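You operate a simulated robot arm through the tools that you are given. There is no shell and no other tool.

You run a simulated robot arm. Do the job below in one go: nothing can be reset, and whatever is moved stays where it is left.

## Task
Melt the cheese in the pan with the blue handle at heat 2.
Fine: once golden, slide the pan out, dial to 0, grill off.

It is judged by the outcome, as a careful person would: the job done as asked, and still so three seconds after it is handed in. It fails if anything else is knocked over, pushed out of place, dropped, spilled or broken.

## Robot
A 6-joint arm with a two-finger gripper, fixed in place. Base frame: the origin is on the floor under the middle of its stand, x ahead of it, y to its left, z up; the work surface is at about z = 750. Readings come in mm, rad, newtons and seconds.
It reaches about 1572 mm from its shoulder. Its first joint turns from -2.897 to 2.897 rad. Payload 2.45 kg.
Tool frame: the origin (TCP) lies between the finger pads and is the grasp point; the fingertips stand 20 mm ahead of it; z points along the fingers, y is the line along which they close. The gripper opens to 140 mm; its body begins 168 mm behind the TCP.
Orientation is that of the tool frame in the base frame, as a unit quaternion [w, x, y, z]. With the fingers straight down and closing along the base's y, the tool's x points along the base's -x, its y along +y and its z along -z.

## Interface
- The arm moves only by the tool apply_moves. Its argument "steps" is a list of rows, each an object (a shift or turn left out is 0, a gripper value left out holds the last) with "delta_pos": the shift along the tool's x, y, z in mm, a list of three; "turn": the turn, a rotation vector about the tool's x, y, z in rad, a list of three; "hand": the gripper command, from -1 (fully open) to 1 (shut), values between in proportion. In form: [{"delta_pos": [x, y, z], "turn": [wx, wy, wz], "hand": hand}, ...]. A call has 1 to 20 rows; each row shifts and turns the commanded pose from where the row before left it, along the tool's axes as they then stand. A row lasts 0.2 s, in which the tool goes at most 50 mm and 0.15 rad; a call with a longer step from one row to the next is refused whole, and so is a gripper value outside its range. Where a pose cannot be reached the arm comes as near as it can. A force on the tool above 90 N (or 10 N above the force at the start of the call, whichever is more), or a blocked arm, ends the call early, and 0.2 s more pass. The fingers move at their own pace (about 45 mm/s each) and stop on an object; they squeeze with about 20 N. The grip force told is the motor's: it shows also when the fingers shut on nothing. Time passes only in rows, and 0.2 s behind the last, so rows that do not move let the fingers close. It gives the time, the measured TCP pose, the force on the tool (base axes), the opening and the grip force at its end, in the units of the frame above (readings bear some noise), with the torque about the TCP (base axes, N m) and any sound that the robot's microphone picked up, and new pictures: "pictures" is both (left out), scene, wrist or none.
- Cameras (640 x 400 px; columns grow to the right, rows downward): "scene" is fixed at [415.1, -641.9, 1351.7]; the picture's right is [0.70, -0.72, 0.00], its down [-0.40, -0.39, -0.83] and it looks along [0.59, 0.58, -0.56] (base axes); focal length 340 px, centre (320, 200). "wrist" rides on the gripper at [78, 11, -209] in the tool frame; the picture's right is [-0.14, 0.99, 0.00], its down [-0.92, -0.13, -0.37] and it looks along [-0.36, -0.05, 0.93] (tool axes); focal length 280 px, centre (320, 200). There is no depth. A picture from a camera that has moved, and an enlarged one, comes with that camera's place and axes in the base frame and with its lens. The place of the scene camera against the robot may be out by one fixed shift of up to 25 mm in any direction.
- close_up(camera, box): a new picture of the part [left, top, right, bottom] of that camera's present view, enlarged. It takes no simulated time.
- hand_in(): hands the job in; it is judged then, once.

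Places have to be worked out from the pictures, the camera data and where the tool is seen. Open the gripper and draw the arm clear of the work before you hand the job in, unless the task says otherwise.

The tools are called as a command line: name --argument value ..., lists and objects as JSON in quotes. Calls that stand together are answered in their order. apply_moves: Moves the arm, as the interface text tells. Its arguments: {"type":"object","properties":{"steps":{"type":"array","items":{"type":"object","properties":{"delta_pos":{"type":"array","items":{"type":"number"}},"turn":{"type":"array","items":{"type":"number"}},"hand":{"type":"number"}}}},"pictures":{"type":"string","enum":["both","scene","wrist","none"]}},"required":["steps"]} The other tools are called the same way: close_up (camera, box) takes an enlarged picture of a part of a camera's view; hand_in () hands the job in.

At the start:

```text
time: 0.0
position: [824.9, -303.8, 1099.3]
tcp_rot: [0.0, 0.0, 1.0, 0.0]
contact_force: [0.2, 0.0, 0.2]
ft_torque: [-0.01, -0.02, -0.02]
grip_width: 140.3
gripper_force: 0.1
```

scene: 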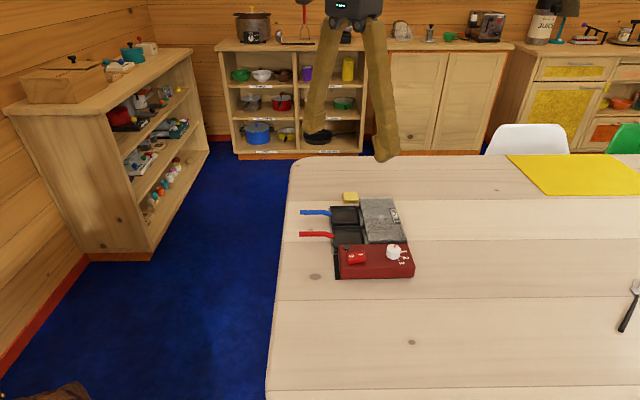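
wrist: 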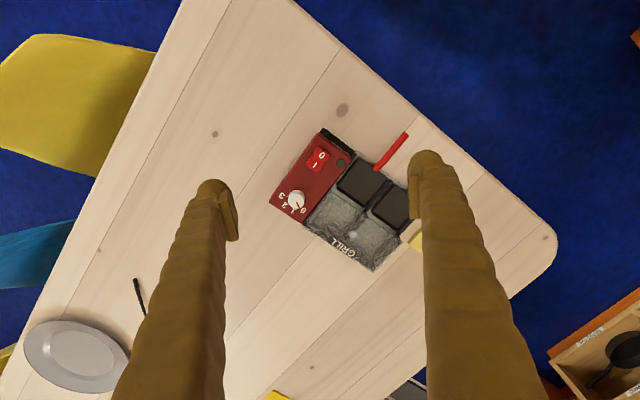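

I see a small raclette-style grill with a red control box (switch and dial), two pans (blue and red handle), and a cheese block near it. I'll enlarge both views to study it before moving.

close_up --camera "scene" --box '[280, 170, 440, 290]'

close_up --camera "wrist" --box '[250, 110, 450, 290]'

```text
3.33 times, centred on (360, 230) of scene
camera zoom: at [415.1, -641.9, 1351.7], right [0.7, -0.72, 0.0], down [-0.4, -0.39, -0.83], along [0.59, 0.58, -0.56], focal length 1133 px, centre (187, 100)
```

zoom: 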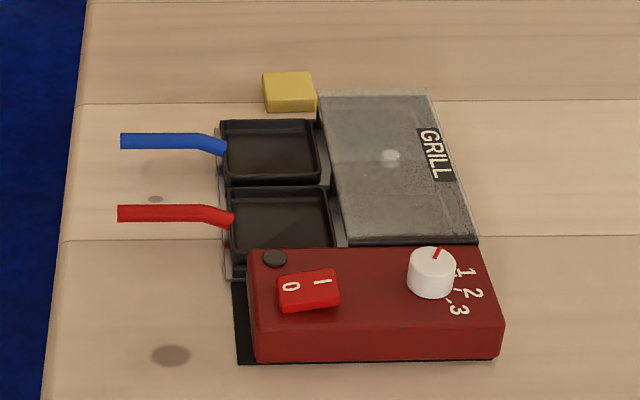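

```text
2.22 times, centred on (350, 200) of wrist
camera zoom: at [745.8, -291.9, 1308.1], right [0.14, 0.99, 0.0], down [0.92, -0.13, 0.37], along [0.36, -0.05, -0.93], focal length 623 px, centre (253, 200)
```

zoom: 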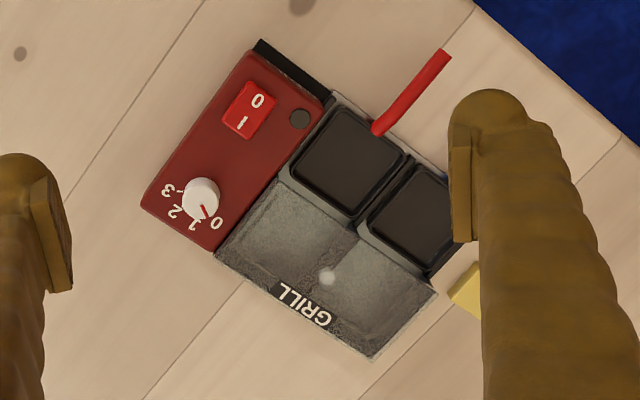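

The grill sits turned about 45° on the table: handles point toward (-x, +y), and the cheese lies past the blue pan. I'll stay high, move over and turn the tool 45° so that the finger line runs across the handles and the wrist camera sees the whole grill.

apply_moves --steps '[{"delta_pos": [-11, 42, 0]}, {"delta_pos": [-11, 42, 0]}, {"delta_pos": [-11, 42, 0]}, {"delta_pos": [-10, 42, 0]}, {"turn": [0, 0, 0.131]}, {"turn": [0, 0, 0.131]}, {"turn": [0, 0, 0.131]}, {"turn": [0, 0, 0.131]}, {"turn": [0, 0, 0.131]}, {"turn": [0, 0, 0.13]}]' --pictures "both"

```text
time: 2.2
position: [866.9, -134.7, 1098.5]
tcp_rot: [0.0, 0.384, 0.923, 0.0]
contact_force: [-0.3, -0.3, -0.1]
ft_torque: [0.01, -0.01, 0.01]
grip_width: 139.9
gripper_force: 0.0
camera wrist: at [819.2, -71.7, 1307.8], right [0.8, 0.6, 0.0], down [0.56, -0.74, 0.37], along [0.22, -0.29, -0.93], focal length 280 px, centre (320, 200)
```

scene: 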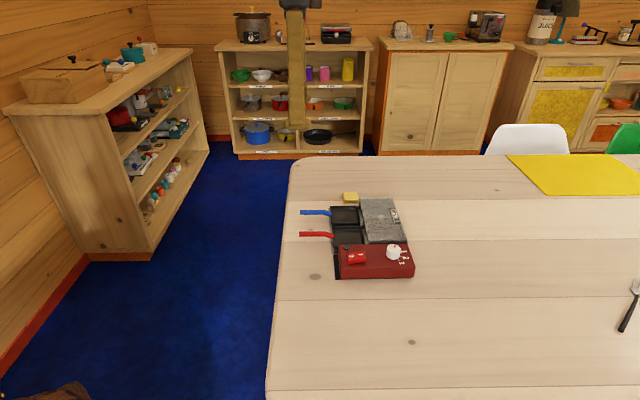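
wrist: 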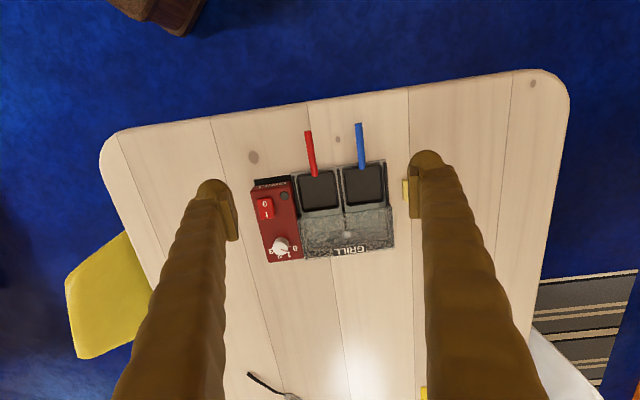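

The whole grill now shows between the fingers. I'll enlarge that view to measure it.

close_up --camera "wrist" --box '[240, 115, 420, 275]'

close_up --camera "wrist" --box '[245, 170, 325, 270]'

close_up --camera "scene" --box '[325, 225, 425, 285]'

close_up --camera "scene" --box '[290, 185, 420, 250]'

```text
2.50 times, centred on (330, 195) of wrist
camera zoom: at [819.2, -71.7, 1307.8], right [0.8, 0.6, 0.0], down [0.56, -0.74, 0.37], along [0.22, -0.29, -0.93], focal length 701 px, centre (295, 212)
```

zoom: 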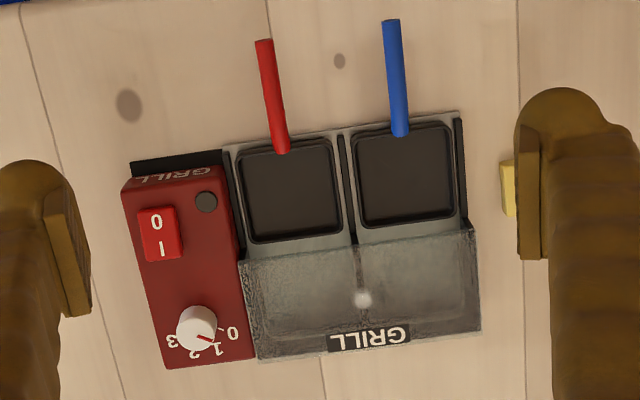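

```text
4.00 times, centred on (285, 220) of wrist
camera zoom: at [819.2, -71.7, 1307.8], right [0.8, 0.6, 0.0], down [0.56, -0.74, 0.37], along [0.22, -0.29, -0.93], focal length 1122 px, centre (460, 120)
```

zoom: 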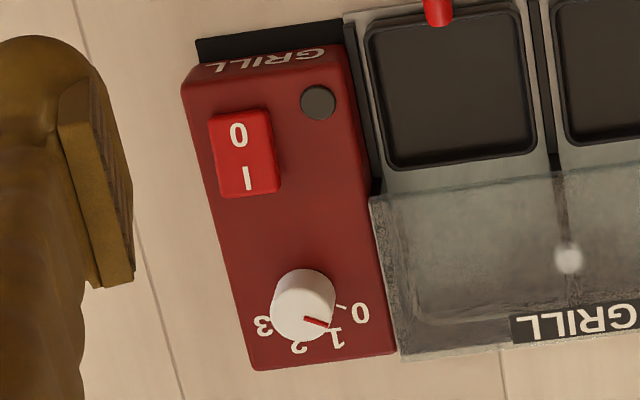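

```text
6.40 times, centred on (375, 255) of scene
camera zoom: at [415.1, -641.9, 1351.7], right [0.7, -0.72, 0.0], down [-0.4, -0.39, -0.83], along [0.59, 0.58, -0.56], focal length 2176 px, centre (-32, -152)
```

zoom: 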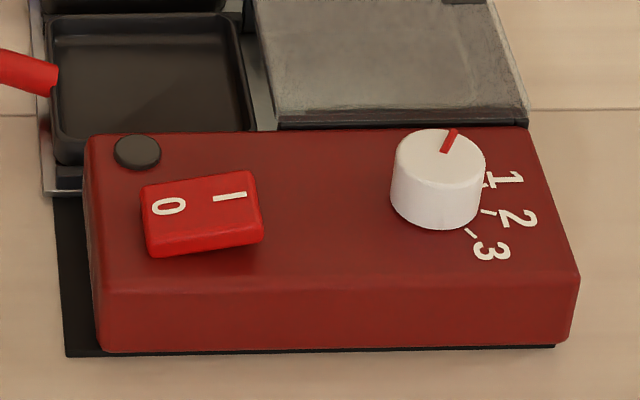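

```text
4.92 times, centred on (355, 218) of scene
camera zoom: at [415.1, -641.9, 1351.7], right [0.7, -0.72, 0.0], down [-0.4, -0.39, -0.83], along [0.59, 0.58, -0.56], focal length 1673 px, centre (148, 114)
```

zoom: 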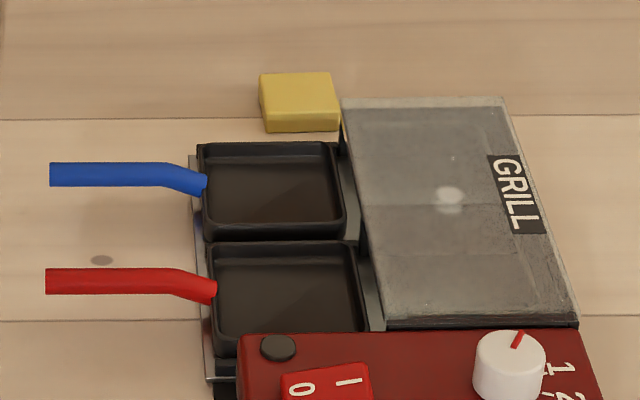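

Dial pointer is at 0, the rocker reads 0/I, and the pans sit pulled out in front of the glassy hood. I'll check the fingertips' size before planning the grips.

close_up --camera "wrist" --box '[390, 130, 490, 230]'

close_up --camera "scene" --box '[250, 0, 350, 140]'

```text
4.00 times, centred on (440, 180) of wrist
camera zoom: at [819.2, -71.7, 1307.8], right [0.8, 0.6, 0.0], down [0.56, -0.74, 0.37], along [0.22, -0.29, -0.93], focal length 1122 px, centre (-160, 280)
```

zoom: 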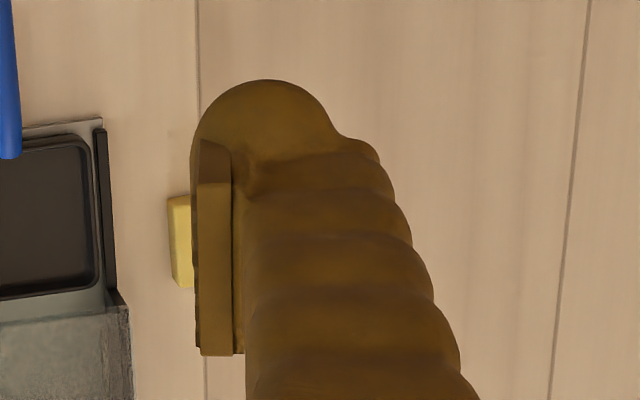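

```text
2.86 times, centred on (300, 70) of scene
camera zoom: at [415.1, -641.9, 1351.7], right [0.7, -0.72, 0.0], down [-0.4, -0.39, -0.83], along [0.59, 0.58, -0.56], focal length 971 px, centre (377, 571)
```

zoom: 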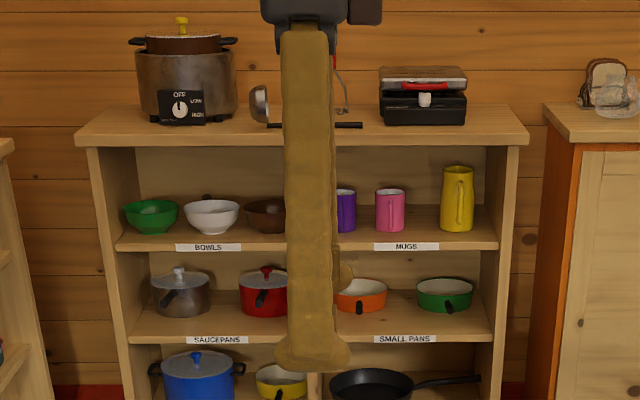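

The fingers look chunky, so I'll look closer at the fingertip in the scene view to know its footprint.

close_up --camera "scene" --box '[270, 90, 330, 135]'

close_up --camera "wrist" --box '[180, 150, 260, 260]'

```text
8.89 times, centred on (300, 112) of scene
camera zoom: at [415.1, -641.9, 1351.7], right [0.7, -0.72, 0.0], down [-0.4, -0.39, -0.83], along [0.59, 0.58, -0.56], focal length 3022 px, centre (498, 978)
```

zoom: 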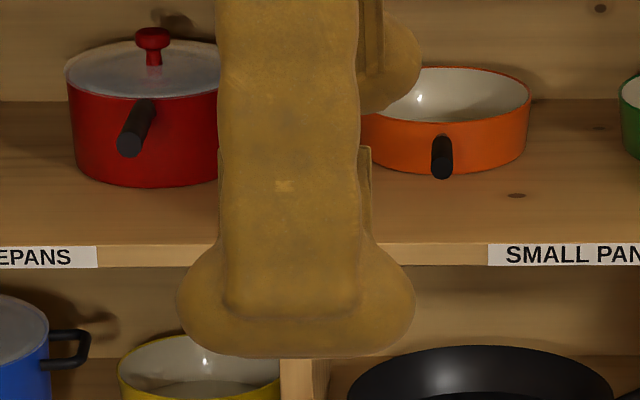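

```text
3.64 times, centred on (220, 205) of wrist
camera zoom: at [819.2, -71.7, 1307.8], right [0.8, 0.6, 0.0], down [0.56, -0.74, 0.37], along [0.22, -0.29, -0.93], focal length 1020 px, centre (684, 182)
```

zoom: 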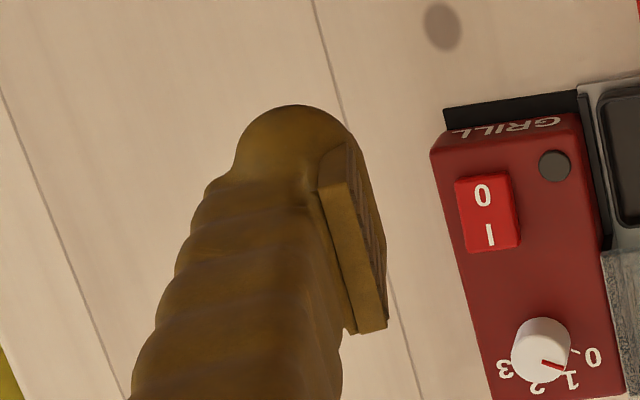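

The fingertips end in a roughly 50 × 30 mm foot, so I'll grip the cheese with the fingers closing along the pan direction, where nothing is near, and turn 90° before placing. Moving over the cheese (estimated at about (1092, -105)) at a safe height with the tool turned -90°.

apply_moves --steps '[{"delta_pos": [-22.9, 30.1, 24.7]}, {"delta_pos": [-22.9, 30.1, 24.7]}, {"delta_pos": [-22.9, 30.1, 24.7]}, {"delta_pos": [-22.9, 30.1, 24.7]}, {"delta_pos": [-22.9, 30.1, 24.7]}, {"delta_pos": [-22.9, 30.1, 24.7]}, {"turn": [0, 0, -0.1428]}, {"turn": [0, 0, -0.1428]}, {"turn": [0, 0, -0.1428]}, {"turn": [0, 0, -0.1428]}, {"turn": [0, 0, -0.1428]}, {"turn": [0, 0, -0.1428]}, {"turn": [0, 0, -0.1428]}, {"turn": [0, 0, -0.1428]}, {"turn": [0, 0, -0.1428]}, {"turn": [0, 0, -0.1428]}, {"turn": [0, 0, -0.1428]}]' --pictures "both"

```text
time: 5.8
position: [1092.7, -105.2, 950.7]
tcp_rot: [0.0, -0.383, 0.924, 0.0]
contact_force: [0.4, 0.6, -0.1]
ft_torque: [-0.02, -0.02, 0.01]
grip_width: 140.0
gripper_force: 0.1
camera wrist: at [1028.9, -152.5, 1159.0], right [-0.6, 0.8, 0.0], down [0.74, 0.56, 0.37], along [0.29, 0.22, -0.93], focal length 280 px, centre (320, 200)
```

scene: 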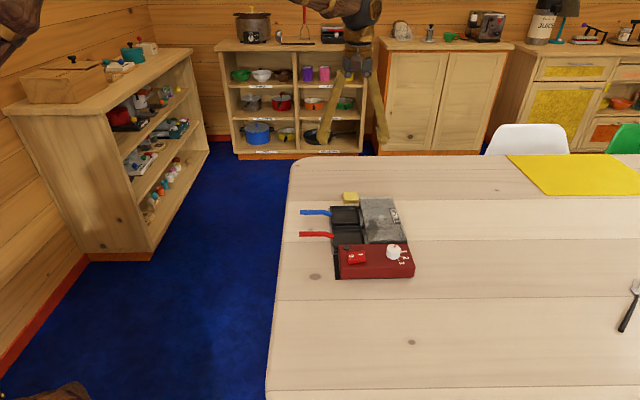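
wrist: 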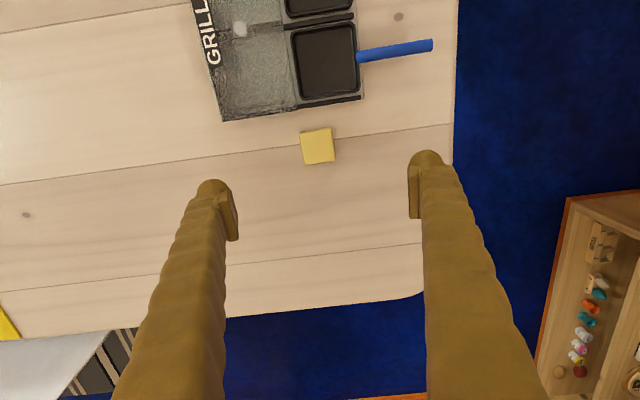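

Cheese is visible at about (1088, -110). I'll enlarge to refine the cheese and pan geometry from this nearer viewpoint.

close_up --camera "wrist" --box '[280, 110, 360, 180]'

close_up --camera "wrist" --box '[180, 0, 440, 170]'

```text
5.71 times, centred on (320, 145) of wrist
camera zoom: at [1028.9, -152.5, 1159.0], right [-0.6, 0.8, 0.0], down [0.74, 0.56, 0.37], along [0.29, 0.22, -0.93], focal length 1602 px, centre (320, 514)
```

zoom: 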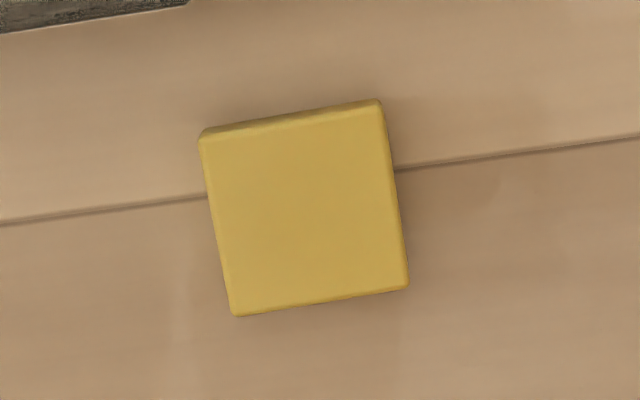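

```text
2.35 times, centred on (310, 85) of wrist
camera zoom: at [1028.9, -152.5, 1159.0], right [-0.6, 0.8, 0.0], down [0.74, 0.56, 0.37], along [0.29, 0.22, -0.93], focal length 660 px, centre (344, 471)
```

zoom: 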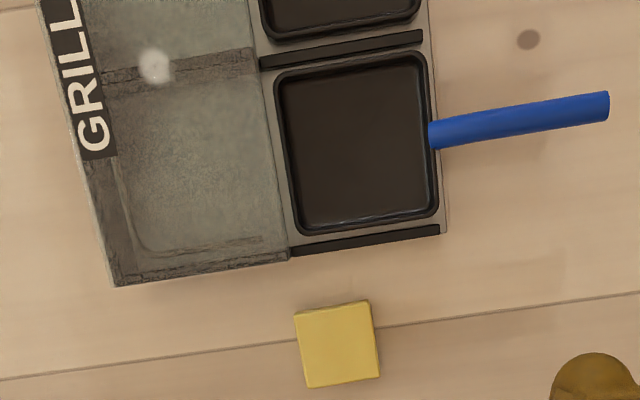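

Cheese top centre computes to about (1090, -110), 45 mm square and aligned with the tool. I'll centre on it and descend to just above the table with the gripper open.

apply_moves --steps '[{"delta_pos": [5.1, -1.7, 40], "hand": -1}, {"delta_pos": [0, 0, 45]}, {"delta_pos": [0, 0, 45]}, {"delta_pos": [0, 0, 30]}, {"delta_pos": [0, 0, 10]}, {"delta_pos": [0, 0, 0]}]' --pictures "both"

```text
time: 7.2
position: [1088.6, -110.5, 781.8]
tcp_rot: [0.001, -0.383, 0.924, 0.0]
contact_force: [0.2, -0.2, 0.1]
ft_torque: [-0.04, 0.0, 0.02]
grip_width: 140.0
gripper_force: 0.1
camera wrist: at [1025.8, -157.1, 990.1], right [-0.6, 0.8, 0.0], down [0.74, 0.56, 0.37], along [0.29, 0.22, -0.93], focal length 280 px, centre (320, 200)
```

scene: 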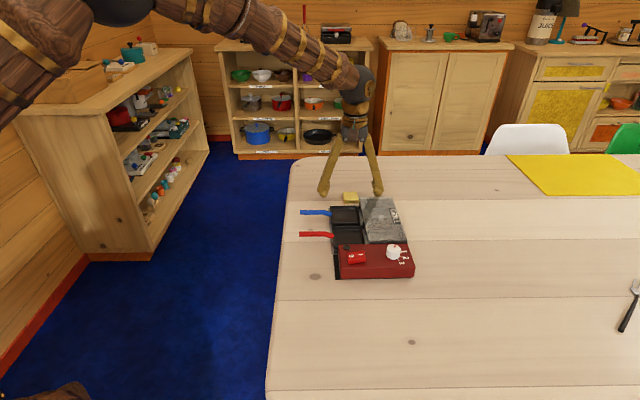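
wrist: 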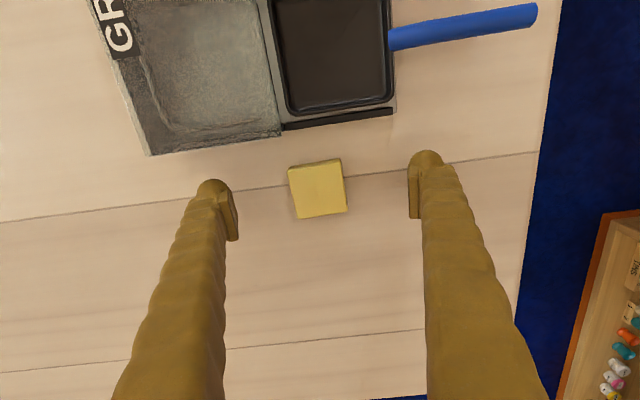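

The cheese is centred between the fingers to within about 2 mm. I'll go down the last 8 mm and close.

apply_moves --steps '[{"delta_pos": [0.8, 0, 4]}, {"delta_pos": [0, 0, 4]}, {"hand": 1}, {"hand": 1}, {"hand": 1}, {"hand": 1}, {"hand": 1}, {"hand": 1}, {"hand": 1}, {"hand": 1}]' --pictures "both"

close_up --camera "scene" --box '[310, 150, 410, 230]'

```text
time: 9.4
position: [1088.7, -110.3, 774.0]
tcp_rot: [0.0, -0.383, 0.924, 0.0]
contact_force: [0.7, 0.5, -0.1]
ft_torque: [0.01, -0.02, 0.0]
grip_width: 44.7
gripper_force: 19.5
camera wrist: at [1025.2, -156.5, 981.9], right [-0.6, 0.8, 0.0], down [0.74, 0.56, 0.37], along [0.29, 0.22, -0.93], focal length 280 px, centre (320, 200)
```

scene: 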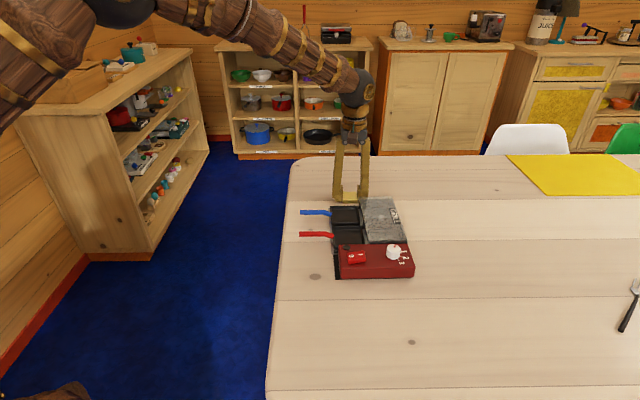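
wrist: 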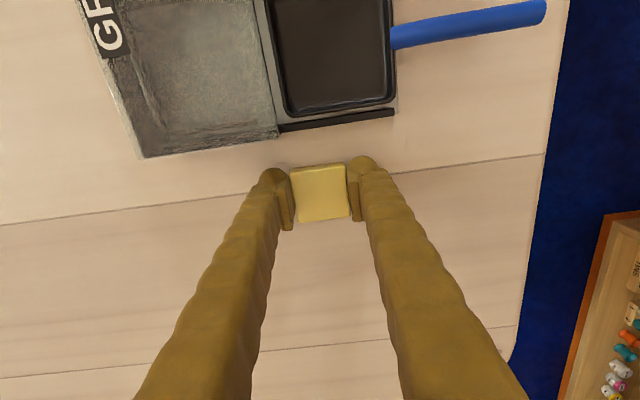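

```text
5.00 times, centred on (360, 190) of scene
camera zoom: at [415.1, -641.9, 1351.7], right [0.7, -0.72, 0.0], down [-0.4, -0.39, -0.83], along [0.59, 0.58, -0.56], focal length 1700 px, centre (120, 250)
```

zoom: 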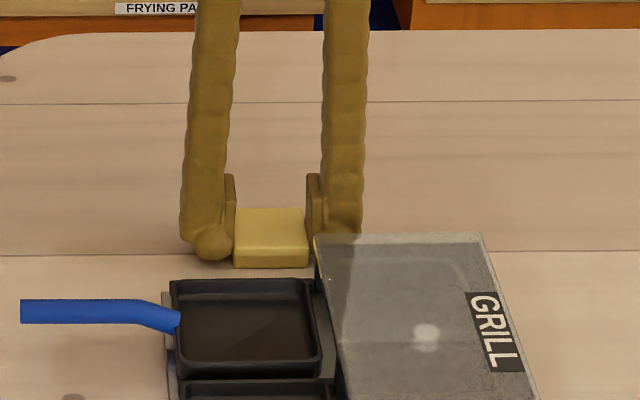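

The cheese is gripped (44.7 mm, 19.5 N). I'll lift it about 96 mm, move over the blue pan (about (997, -166)) and turn back 90° so the fingers end up beside the pan, clear of the hood.

apply_moves --steps '[{"delta_pos": [0, 0, -20], "hand": 1}, {"delta_pos": [0, 0, -38]}, {"delta_pos": [0, 0, -38]}, {"delta_pos": [34.7, 8.5, 0]}, {"delta_pos": [34.7, 8.5, 0]}, {"delta_pos": [34.7, 8.5, 0]}, {"turn": [0, 0, 0.1428]}, {"turn": [0, 0, 0.1428]}, {"turn": [0, 0, 0.1428]}, {"turn": [0, 0, 0.1428]}, {"turn": [0, 0, 0.1428]}, {"turn": [0, 0, 0.1428]}, {"turn": [0, 0, 0.1428]}, {"turn": [0, 0, 0.1428]}, {"turn": [0, 0, 0.1428]}, {"turn": [0, 0, 0.1428]}, {"turn": [0, 0, 0.1428]}]' --pictures "both"

close_up --camera "wrist" --box '[200, 80, 440, 280]'

close_up --camera "scene" --box '[290, 140, 420, 250]'

```text
time: 13.0
position: [998.0, -166.5, 869.1]
tcp_rot: [0.0, 0.383, 0.924, 0.0]
contact_force: [-1.1, -0.5, -0.7]
ft_torque: [-0.01, -0.01, 0.01]
grip_width: 44.6
gripper_force: 20.4
camera wrist: at [949.8, -102.4, 1077.9], right [0.8, 0.6, 0.0], down [0.56, -0.74, 0.37], along [0.22, -0.29, -0.93], focal length 280 px, centre (320, 200)
```

scene: 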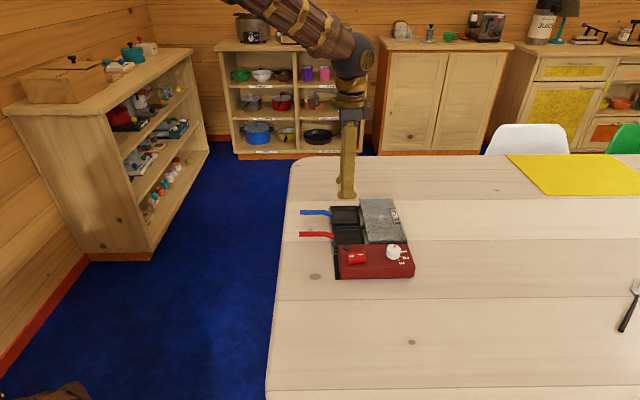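
wrist: 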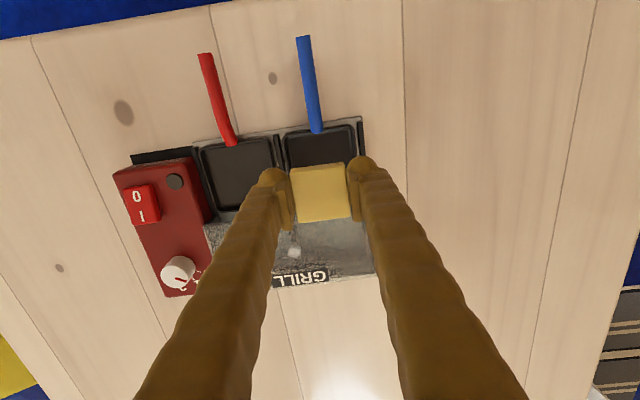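

```text
2.00 times, centred on (320, 180) of wrist
camera zoom: at [949.8, -102.4, 1077.9], right [0.8, 0.6, 0.0], down [0.56, -0.74, 0.37], along [0.22, -0.29, -0.93], focal length 561 px, centre (320, 240)
```

zoom: 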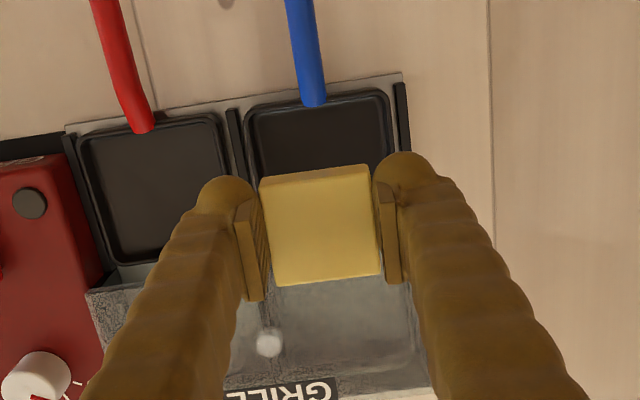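

```text
3.64 times, centred on (355, 195) of scene
camera zoom: at [415.1, -641.9, 1351.7], right [0.7, -0.72, 0.0], down [-0.4, -0.39, -0.83], along [0.59, 0.58, -0.56], focal length 1236 px, centre (193, 218)
```

zoom: 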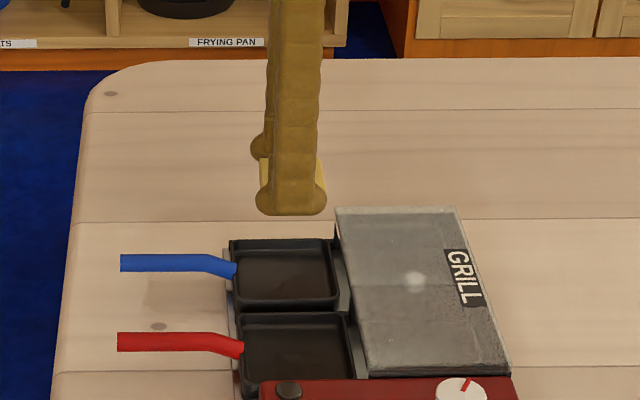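

Cheese is held over the blue pan, whose rim I measure as about 80 mm square, centred near (999, -166) with rim z about 767. I'll descend to fingertips at about z = 780 and check from the scene camera.

apply_moves --steps '[{"delta_pos": [0, 1, 30]}, {"delta_pos": [0, 0, 25]}, {"delta_pos": [0, 0, 14]}, {"delta_pos": [0, 0, 0]}]' --pictures "both"

close_up --camera "scene" --box '[310, 170, 400, 250]'

close_up --camera "wrist" --box '[240, 80, 400, 240]'

```text
time: 14.0
position: [998.9, -164.8, 798.0]
tcp_rot: [0.0, 0.382, 0.924, 0.001]
contact_force: [0.9, 0.7, -0.7]
ft_torque: [-0.01, 0.0, -0.02]
grip_width: 44.6
gripper_force: 19.6
camera wrist: at [950.5, -101.0, 1007.0], right [0.8, 0.6, 0.0], down [0.56, -0.74, 0.37], along [0.22, -0.29, -0.93], focal length 280 px, centre (320, 200)
```

scene: 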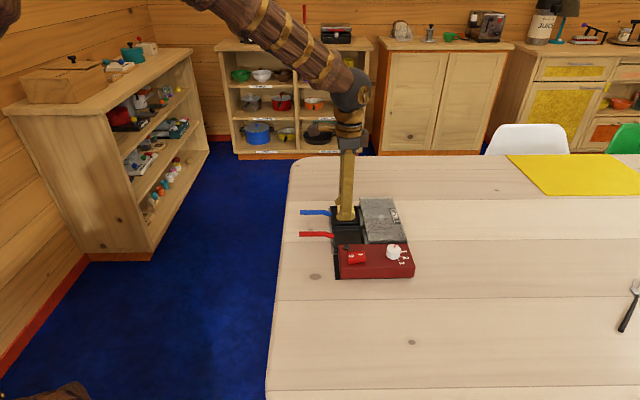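
wrist: 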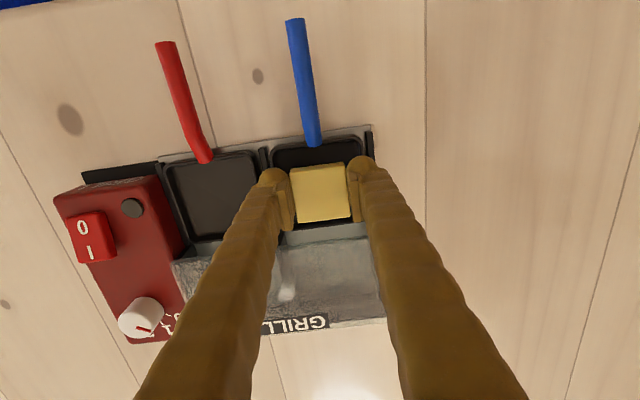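

```text
5.00 times, centred on (355, 210) of scene
camera zoom: at [415.1, -641.9, 1351.7], right [0.7, -0.72, 0.0], down [-0.4, -0.39, -0.83], along [0.59, 0.58, -0.56], focal length 1700 px, centre (145, 150)
```

zoom: 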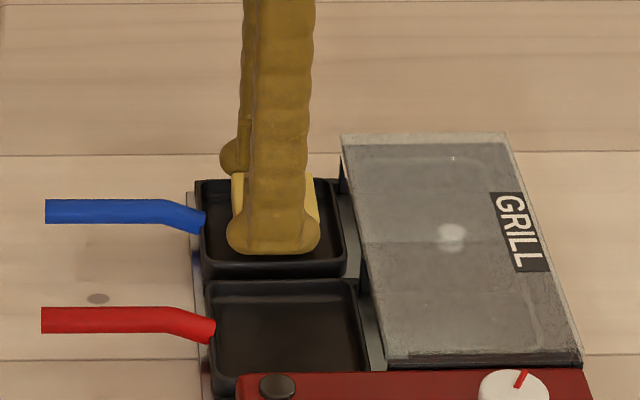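

```text
2.50 times, centred on (320, 160) of wrist
camera zoom: at [950.5, -101.0, 1007.0], right [0.8, 0.6, 0.0], down [0.56, -0.74, 0.37], along [0.22, -0.29, -0.93], focal length 701 px, centre (320, 300)
```

zoom: 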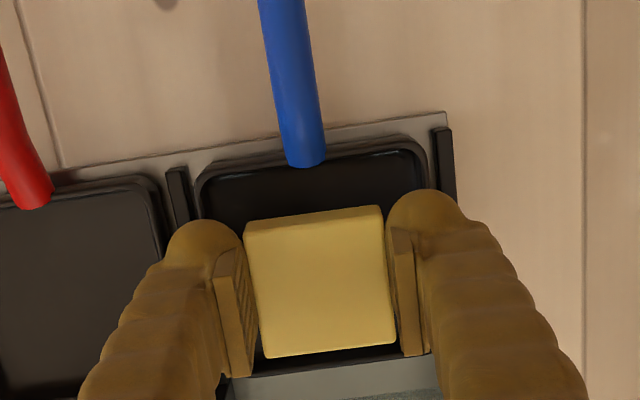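

The fingertips look only a few mm above the pan rim. I'll lower in small steps while watching the force.

apply_moves --steps '[{"delta_pos": [0, 0, 2]}, {"delta_pos": [0, 0, 2]}, {"delta_pos": [0, 0, 0]}]' --pictures "scene"

close_up --camera "scene" --box '[330, 190, 380, 230]'

```text
time: 14.8
position: [997.9, -164.4, 796.2]
tcp_rot: [0.0, 0.382, 0.924, 0.0]
contact_force: [0.7, 0.2, -0.3]
ft_torque: [0.01, 0.02, 0.03]
grip_width: 44.6
gripper_force: 19.7
```

scene: 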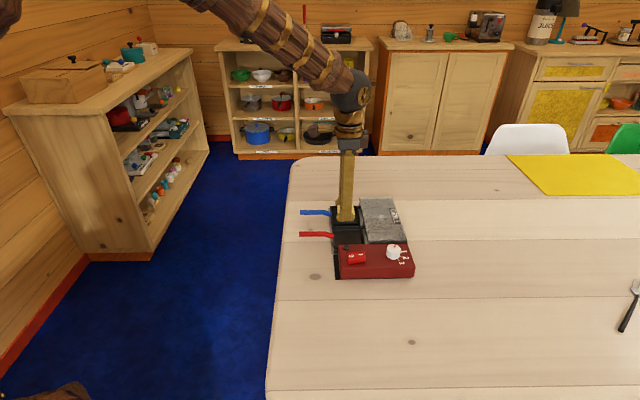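

```text
10.00 times, centred on (355, 210) of scene
camera zoom: at [415.1, -641.9, 1351.7], right [0.7, -0.72, 0.0], down [-0.4, -0.39, -0.83], along [0.59, 0.58, -0.56], focal length 3399 px, centre (-30, 100)
```

zoom: 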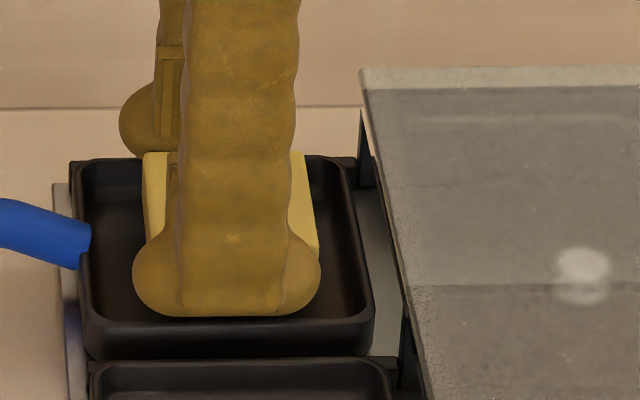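

No contact yet (forces under 1 N). I'll creep another 2 mm to shorten the drop.

apply_moves --steps '[{"delta_pos": [0, 0, 1]}, {"delta_pos": [0, 0, 1]}, {"delta_pos": [0, 0, 0]}]' --pictures "none"

```text
time: 15.6
position: [997.1, -164.6, 794.4]
tcp_rot: [0.0, 0.383, 0.924, 0.0]
contact_force: [0.1, -0.1, -0.4]
ft_torque: [-0.04, 0.0, 0.0]
grip_width: 44.8
gripper_force: 19.6
```

apply_moves --steps '[{"delta_pos": [0, 0, 1]}, {"delta_pos": [0, 0, 1]}, {"delta_pos": [0, 0, 0]}]' --pictures "none"

close_up --camera "scene" --box '[330, 190, 380, 230]'

```text
time: 16.4
position: [998.5, -164.7, 792.8]
tcp_rot: [-0.001, 0.382, 0.924, 0.0]
contact_force: [1.0, 3.9, 12.6]
ft_torque: [-0.33, 0.29, -0.08]
grip_width: 44.5
gripper_force: 19.5
```

```text
10.00 times, centred on (355, 210) of scene
camera zoom: at [415.1, -641.9, 1351.7], right [0.7, -0.72, 0.0], down [-0.4, -0.39, -0.83], along [0.59, 0.58, -0.56], focal length 3399 px, centre (-30, 100)
```

zoom: 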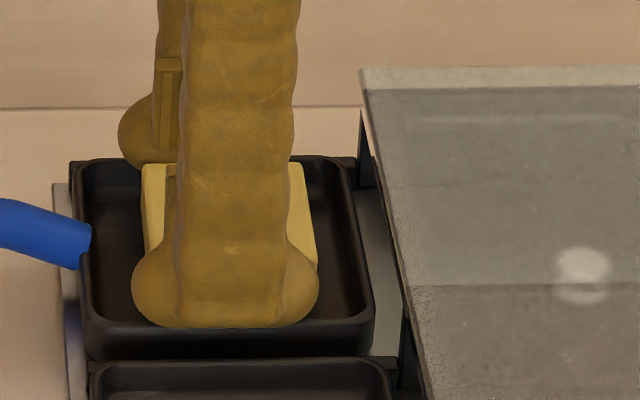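

The feet just touched the rim (12.6 N), so the rim is at about z = 772. I'll back up 2.5 mm and open to about 70 mm to let the cheese drop the short way into the pan, then rise.

apply_moves --steps '[{"delta_pos": [0, 0, -2.5], "hand": 1}, {"delta_pos": [0, 0, 0], "hand": 0.0}, {"delta_pos": [0, 0, 0], "hand": 0.0}, {"delta_pos": [0, 0, 0], "hand": 0.0}, {"delta_pos": [0, 0, 0], "hand": 0.0}, {"delta_pos": [0, 0, -10], "hand": 0.0}, {"delta_pos": [0, 0, -40], "hand": 0.0}, {"delta_pos": [0, 0, -40], "hand": 0.0}]' --pictures "both"

close_up --camera "scene" --box '[310, 180, 410, 250]'

close_up --camera "wrist" --box '[240, 80, 400, 240]'

```text
time: 18.2
position: [1000.2, -166.1, 885.2]
tcp_rot: [0.001, 0.382, 0.924, 0.0]
contact_force: [-0.2, 0.7, -0.8]
ft_torque: [0.01, 0.01, 0.0]
grip_width: 69.8
gripper_force: 0.0
camera wrist: at [951.9, -102.8, 1094.3], right [0.8, 0.6, 0.0], down [0.56, -0.74, 0.37], along [0.22, -0.29, -0.93], focal length 280 px, centre (320, 200)
```

scene: 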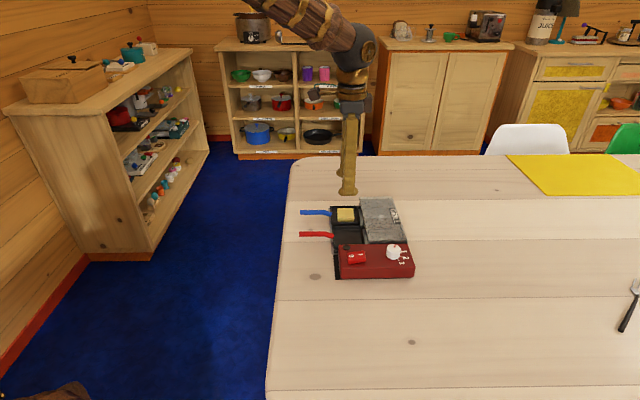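
wrist: 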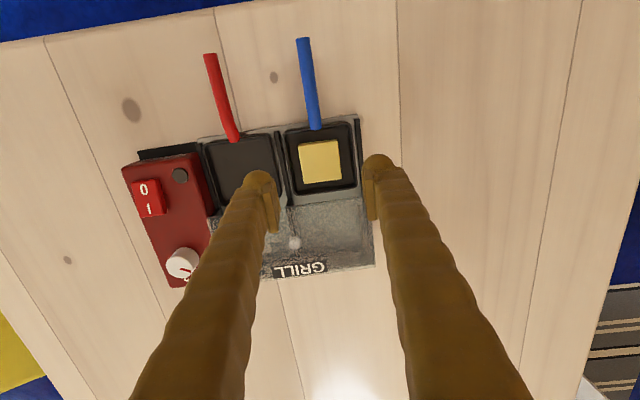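

```text
5.71 times, centred on (360, 215) of scene
camera zoom: at [415.1, -641.9, 1351.7], right [0.7, -0.72, 0.0], down [-0.4, -0.39, -0.83], along [0.59, 0.58, -0.56], focal length 1942 px, centre (91, 114)
```

zoom: 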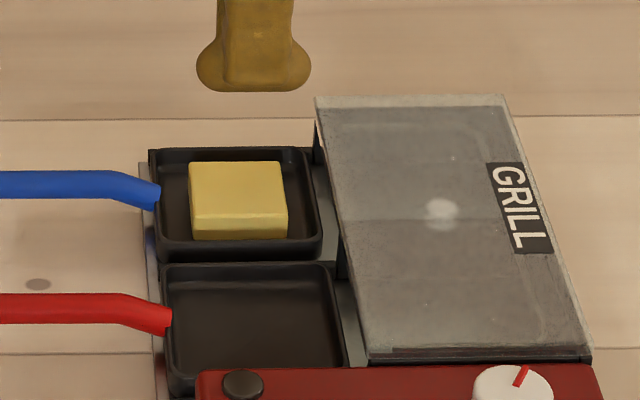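

```text
2.50 times, centred on (320, 160) of wrist
camera zoom: at [951.9, -102.8, 1094.3], right [0.8, 0.6, 0.0], down [0.56, -0.74, 0.37], along [0.22, -0.29, -0.93], focal length 701 px, centre (320, 300)
```

zoom: 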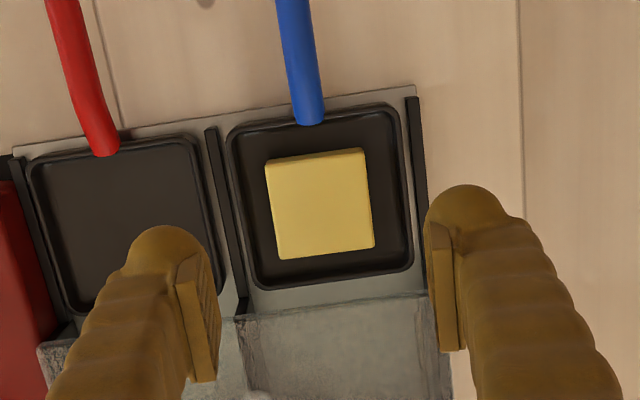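

The cheese lies centred in the blue pan. Next is the grill switch: I'll close the gripper and move above the rocker (about (863, -312)) at a safe height to measure it precisely.

apply_moves --steps '[{"delta_pos": [0, 0, -15], "hand": 0.0}, {"delta_pos": [-5.5, -43.2, 0], "hand": 1}, {"delta_pos": [-5.5, -43.2, 0]}, {"delta_pos": [-5.5, -43.2, 0]}, {"delta_pos": [-5.5, -43.2, 0]}, {"delta_pos": [-5.5, -43.2, 0]}, {"delta_pos": [0, 0, 0]}]' --pictures "both"

close_up --camera "wrist" --box '[260, 80, 420, 240]'

close_up --camera "scene" --box '[320, 200, 420, 285]'

```text
time: 19.8
position: [864.8, -340.3, 901.0]
tcp_rot: [0.0, 0.382, 0.924, 0.0]
contact_force: [-0.3, -0.1, -0.3]
ft_torque: [0.02, 0.01, -0.01]
grip_width: 0.1
gripper_force: 20.1
camera wrist: at [814.9, -276.6, 1109.2], right [0.8, 0.6, 0.0], down [0.56, -0.74, 0.37], along [0.22, -0.29, -0.93], focal length 280 px, centre (320, 200)
```

scene: 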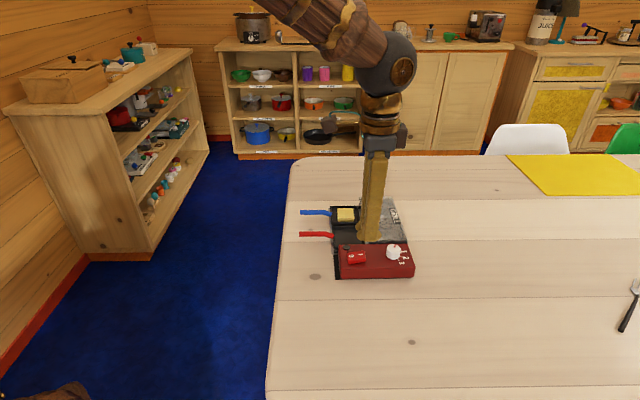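
wrist: 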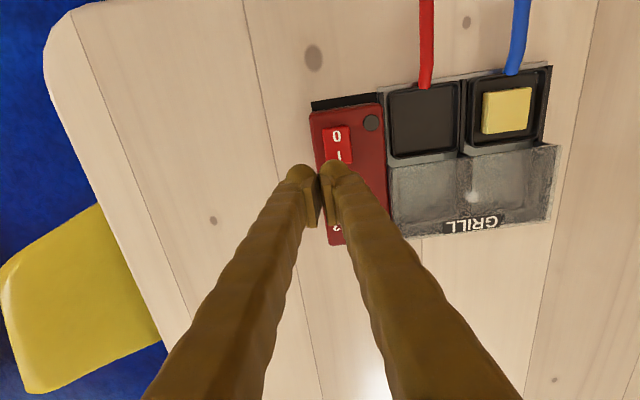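

```text
2.50 times, centred on (340, 160) of wrist
camera zoom: at [814.9, -276.6, 1109.2], right [0.8, 0.6, 0.0], down [0.56, -0.74, 0.37], along [0.22, -0.29, -0.93], focal length 701 px, centre (270, 300)
```

zoom: 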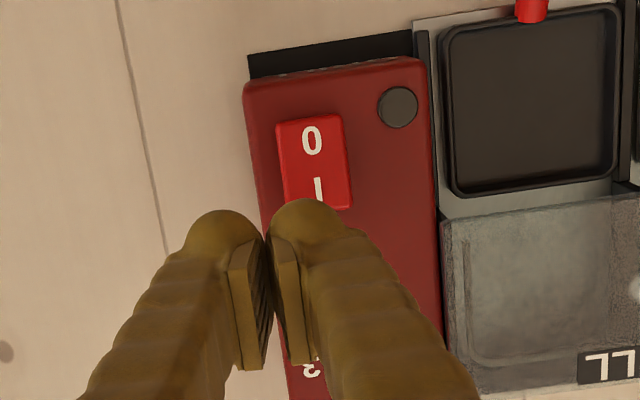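

```text
4.71 times, centred on (370, 242) of scene
camera zoom: at [415.1, -641.9, 1351.7], right [0.7, -0.72, 0.0], down [-0.4, -0.39, -0.83], along [0.59, 0.58, -0.56], focal length 1600 px, centre (85, 0)
```

zoom: 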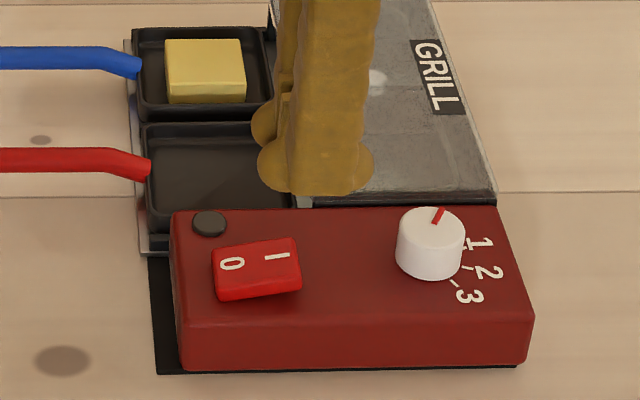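

Rocker centre is at about (865, -311) and is 41 × 28 mm, with its I end toward the dial. I'll line up the +y finger's foot over the I half and come down to just above it.

apply_moves --steps '[{"delta_pos": [-1.8, 6.9, 0], "hand": 1}, {"delta_pos": [0, 0, 40]}, {"delta_pos": [0, 0, 30]}, {"delta_pos": [0, 0, 9]}, {"delta_pos": [0, 0, 0]}]' --pictures "both"

close_up --camera "scene" --box '[320, 215, 420, 285]'

close_up --camera "wrist" --box '[260, 80, 420, 240]'

```text
time: 21.0
position: [870.8, -332.8, 823.3]
tcp_rot: [0.001, 0.382, 0.924, 0.001]
contact_force: [5.2, -4.7, 10.1]
ft_torque: [0.04, -0.03, -0.07]
grip_width: 0.0
gripper_force: 19.4
camera wrist: at [822.4, -269.3, 1030.1], right [0.8, 0.6, 0.0], down [0.56, -0.74, 0.37], along [0.22, -0.29, -0.93], focal length 280 px, centre (320, 200)
```

scene: 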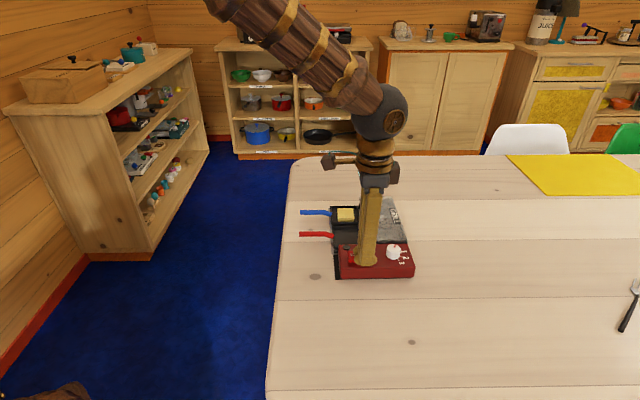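
wrist: 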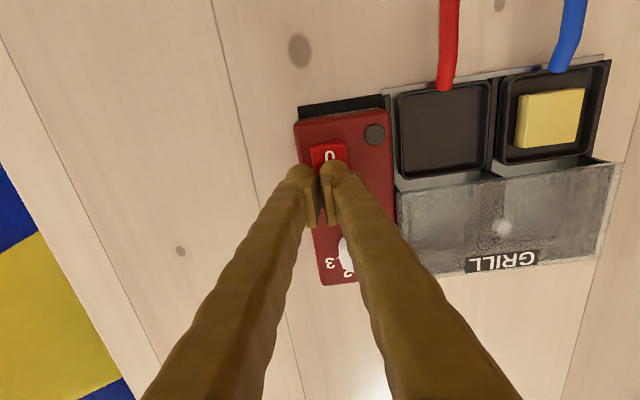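

```text
5.71 times, centred on (370, 250) of scene
camera zoom: at [415.1, -641.9, 1351.7], right [0.7, -0.72, 0.0], down [-0.4, -0.39, -0.83], along [0.59, 0.58, -0.56], focal length 1942 px, centre (34, -86)
```

zoom: 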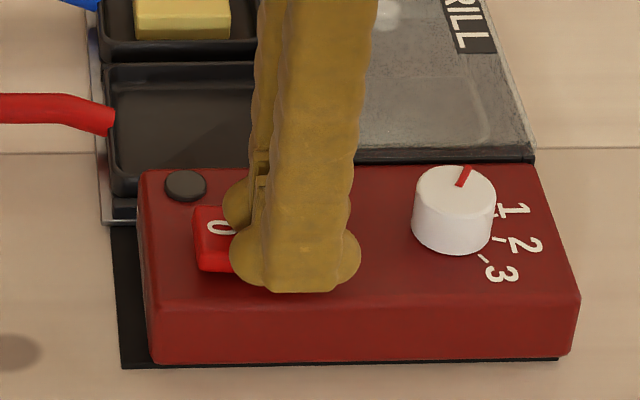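

```text
2.50 times, centred on (340, 160) of wrist
camera zoom: at [822.4, -269.3, 1030.1], right [0.8, 0.6, 0.0], down [0.56, -0.74, 0.37], along [0.22, -0.29, -0.93], focal length 701 px, centre (270, 300)
```

zoom: 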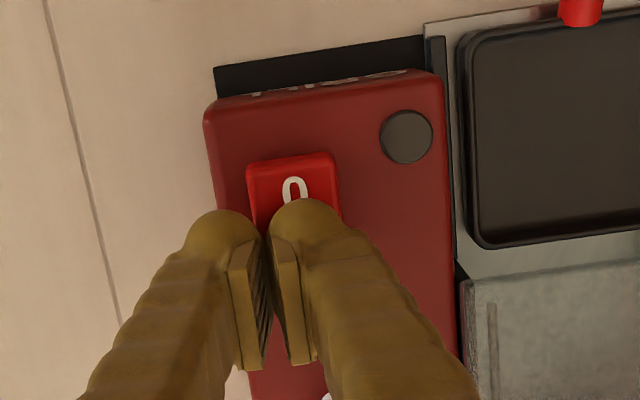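

The foot is already touching the raised I end at tip height of about 803 (10 N). I'll press further in small steps.

apply_moves --steps '[{"delta_pos": [0, 0, 2]}, {"delta_pos": [0, 0, 0]}]' --pictures "scene"

close_up --camera "scene" --box '[320, 215, 420, 285]'

```text
time: 21.6
position: [871.6, -333.3, 821.8]
tcp_rot: [0.001, 0.382, 0.924, 0.001]
contact_force: [3.3, -10.2, 41.2]
ft_torque: [0.47, 0.01, -0.09]
grip_width: 0.2
gripper_force: 19.8
```

scene: 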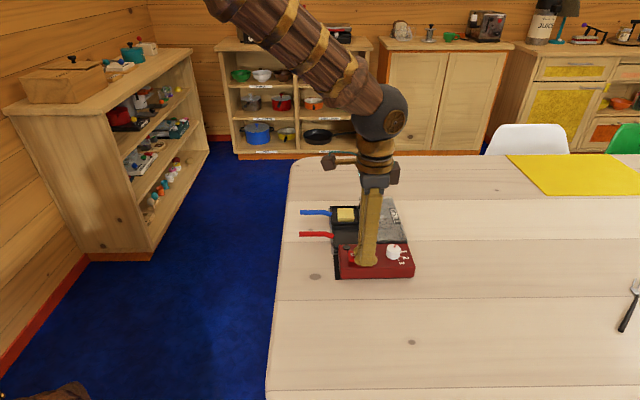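

```text
5.71 times, centred on (370, 250) of scene
camera zoom: at [415.1, -641.9, 1351.7], right [0.7, -0.72, 0.0], down [-0.4, -0.39, -0.83], along [0.59, 0.58, -0.56], focal length 1942 px, centre (34, -86)
```

zoom: 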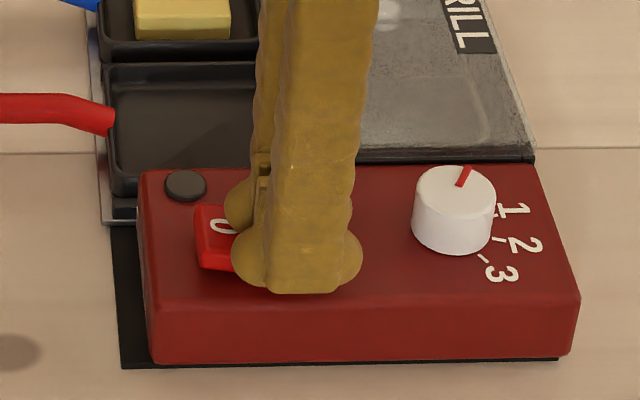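

Force jumped to 41 N and the 0 end now looks raised, so the rocker seems flipped. I'll lift off and look.

apply_moves --steps '[{"delta_pos": [0, 0, -20]}, {"delta_pos": [0, 0, -40]}, {"delta_pos": [0, 0, -20]}, {"delta_pos": [0, 0, 0]}]' --pictures "both"

close_up --camera "scene" --box '[320, 215, 420, 285]'

close_up --camera "wrist" --box '[260, 60, 420, 220]'

```text
time: 22.6
position: [871.4, -334.7, 899.2]
tcp_rot: [0.0, 0.382, 0.924, -0.001]
contact_force: [-0.4, 0.4, 0.4]
ft_torque: [0.03, -0.04, 0.01]
grip_width: 0.0
gripper_force: 20.3
camera wrist: at [823.5, -271.0, 1107.2], right [0.8, 0.6, 0.0], down [0.56, -0.74, 0.37], along [0.22, -0.29, -0.93], focal length 280 px, centre (320, 200)
```

scene: 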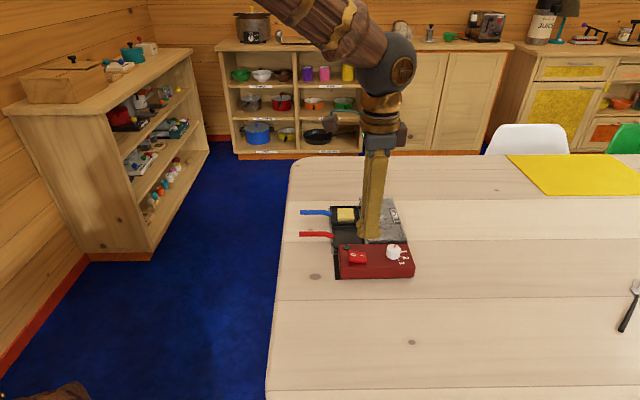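
wrist: 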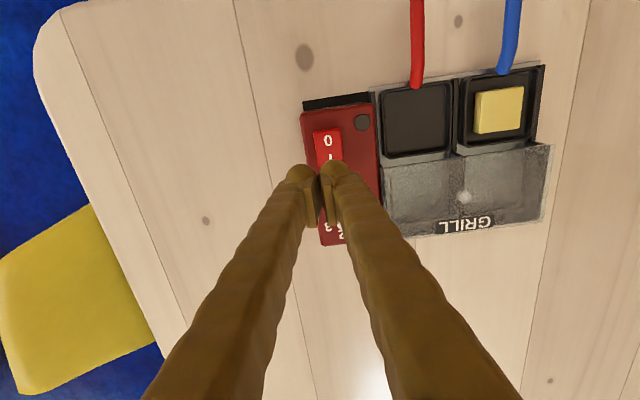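

```text
5.71 times, centred on (370, 250) of scene
camera zoom: at [415.1, -641.9, 1351.7], right [0.7, -0.72, 0.0], down [-0.4, -0.39, -0.83], along [0.59, 0.58, -0.56], focal length 1942 px, centre (34, -86)
```

zoom: 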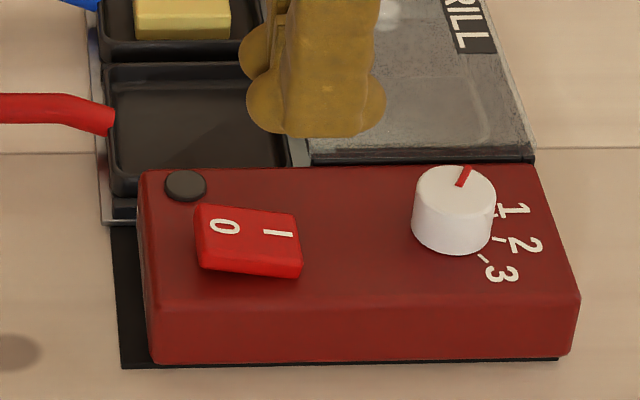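

```text
2.50 times, centred on (340, 140) of wrist
camera zoom: at [823.5, -271.0, 1107.2], right [0.8, 0.6, 0.0], down [0.56, -0.74, 0.37], along [0.22, -0.29, -0.93], focal length 701 px, centre (270, 350)
```

zoom: 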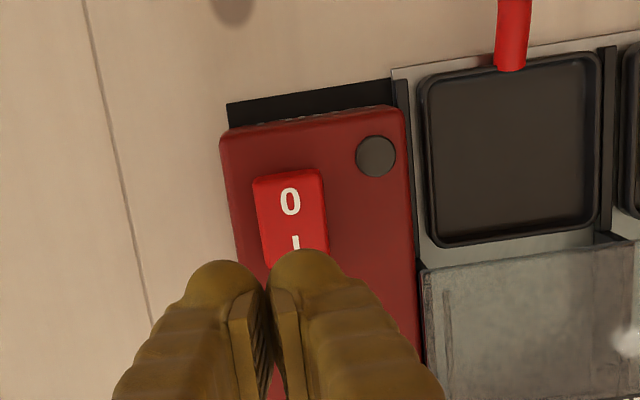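

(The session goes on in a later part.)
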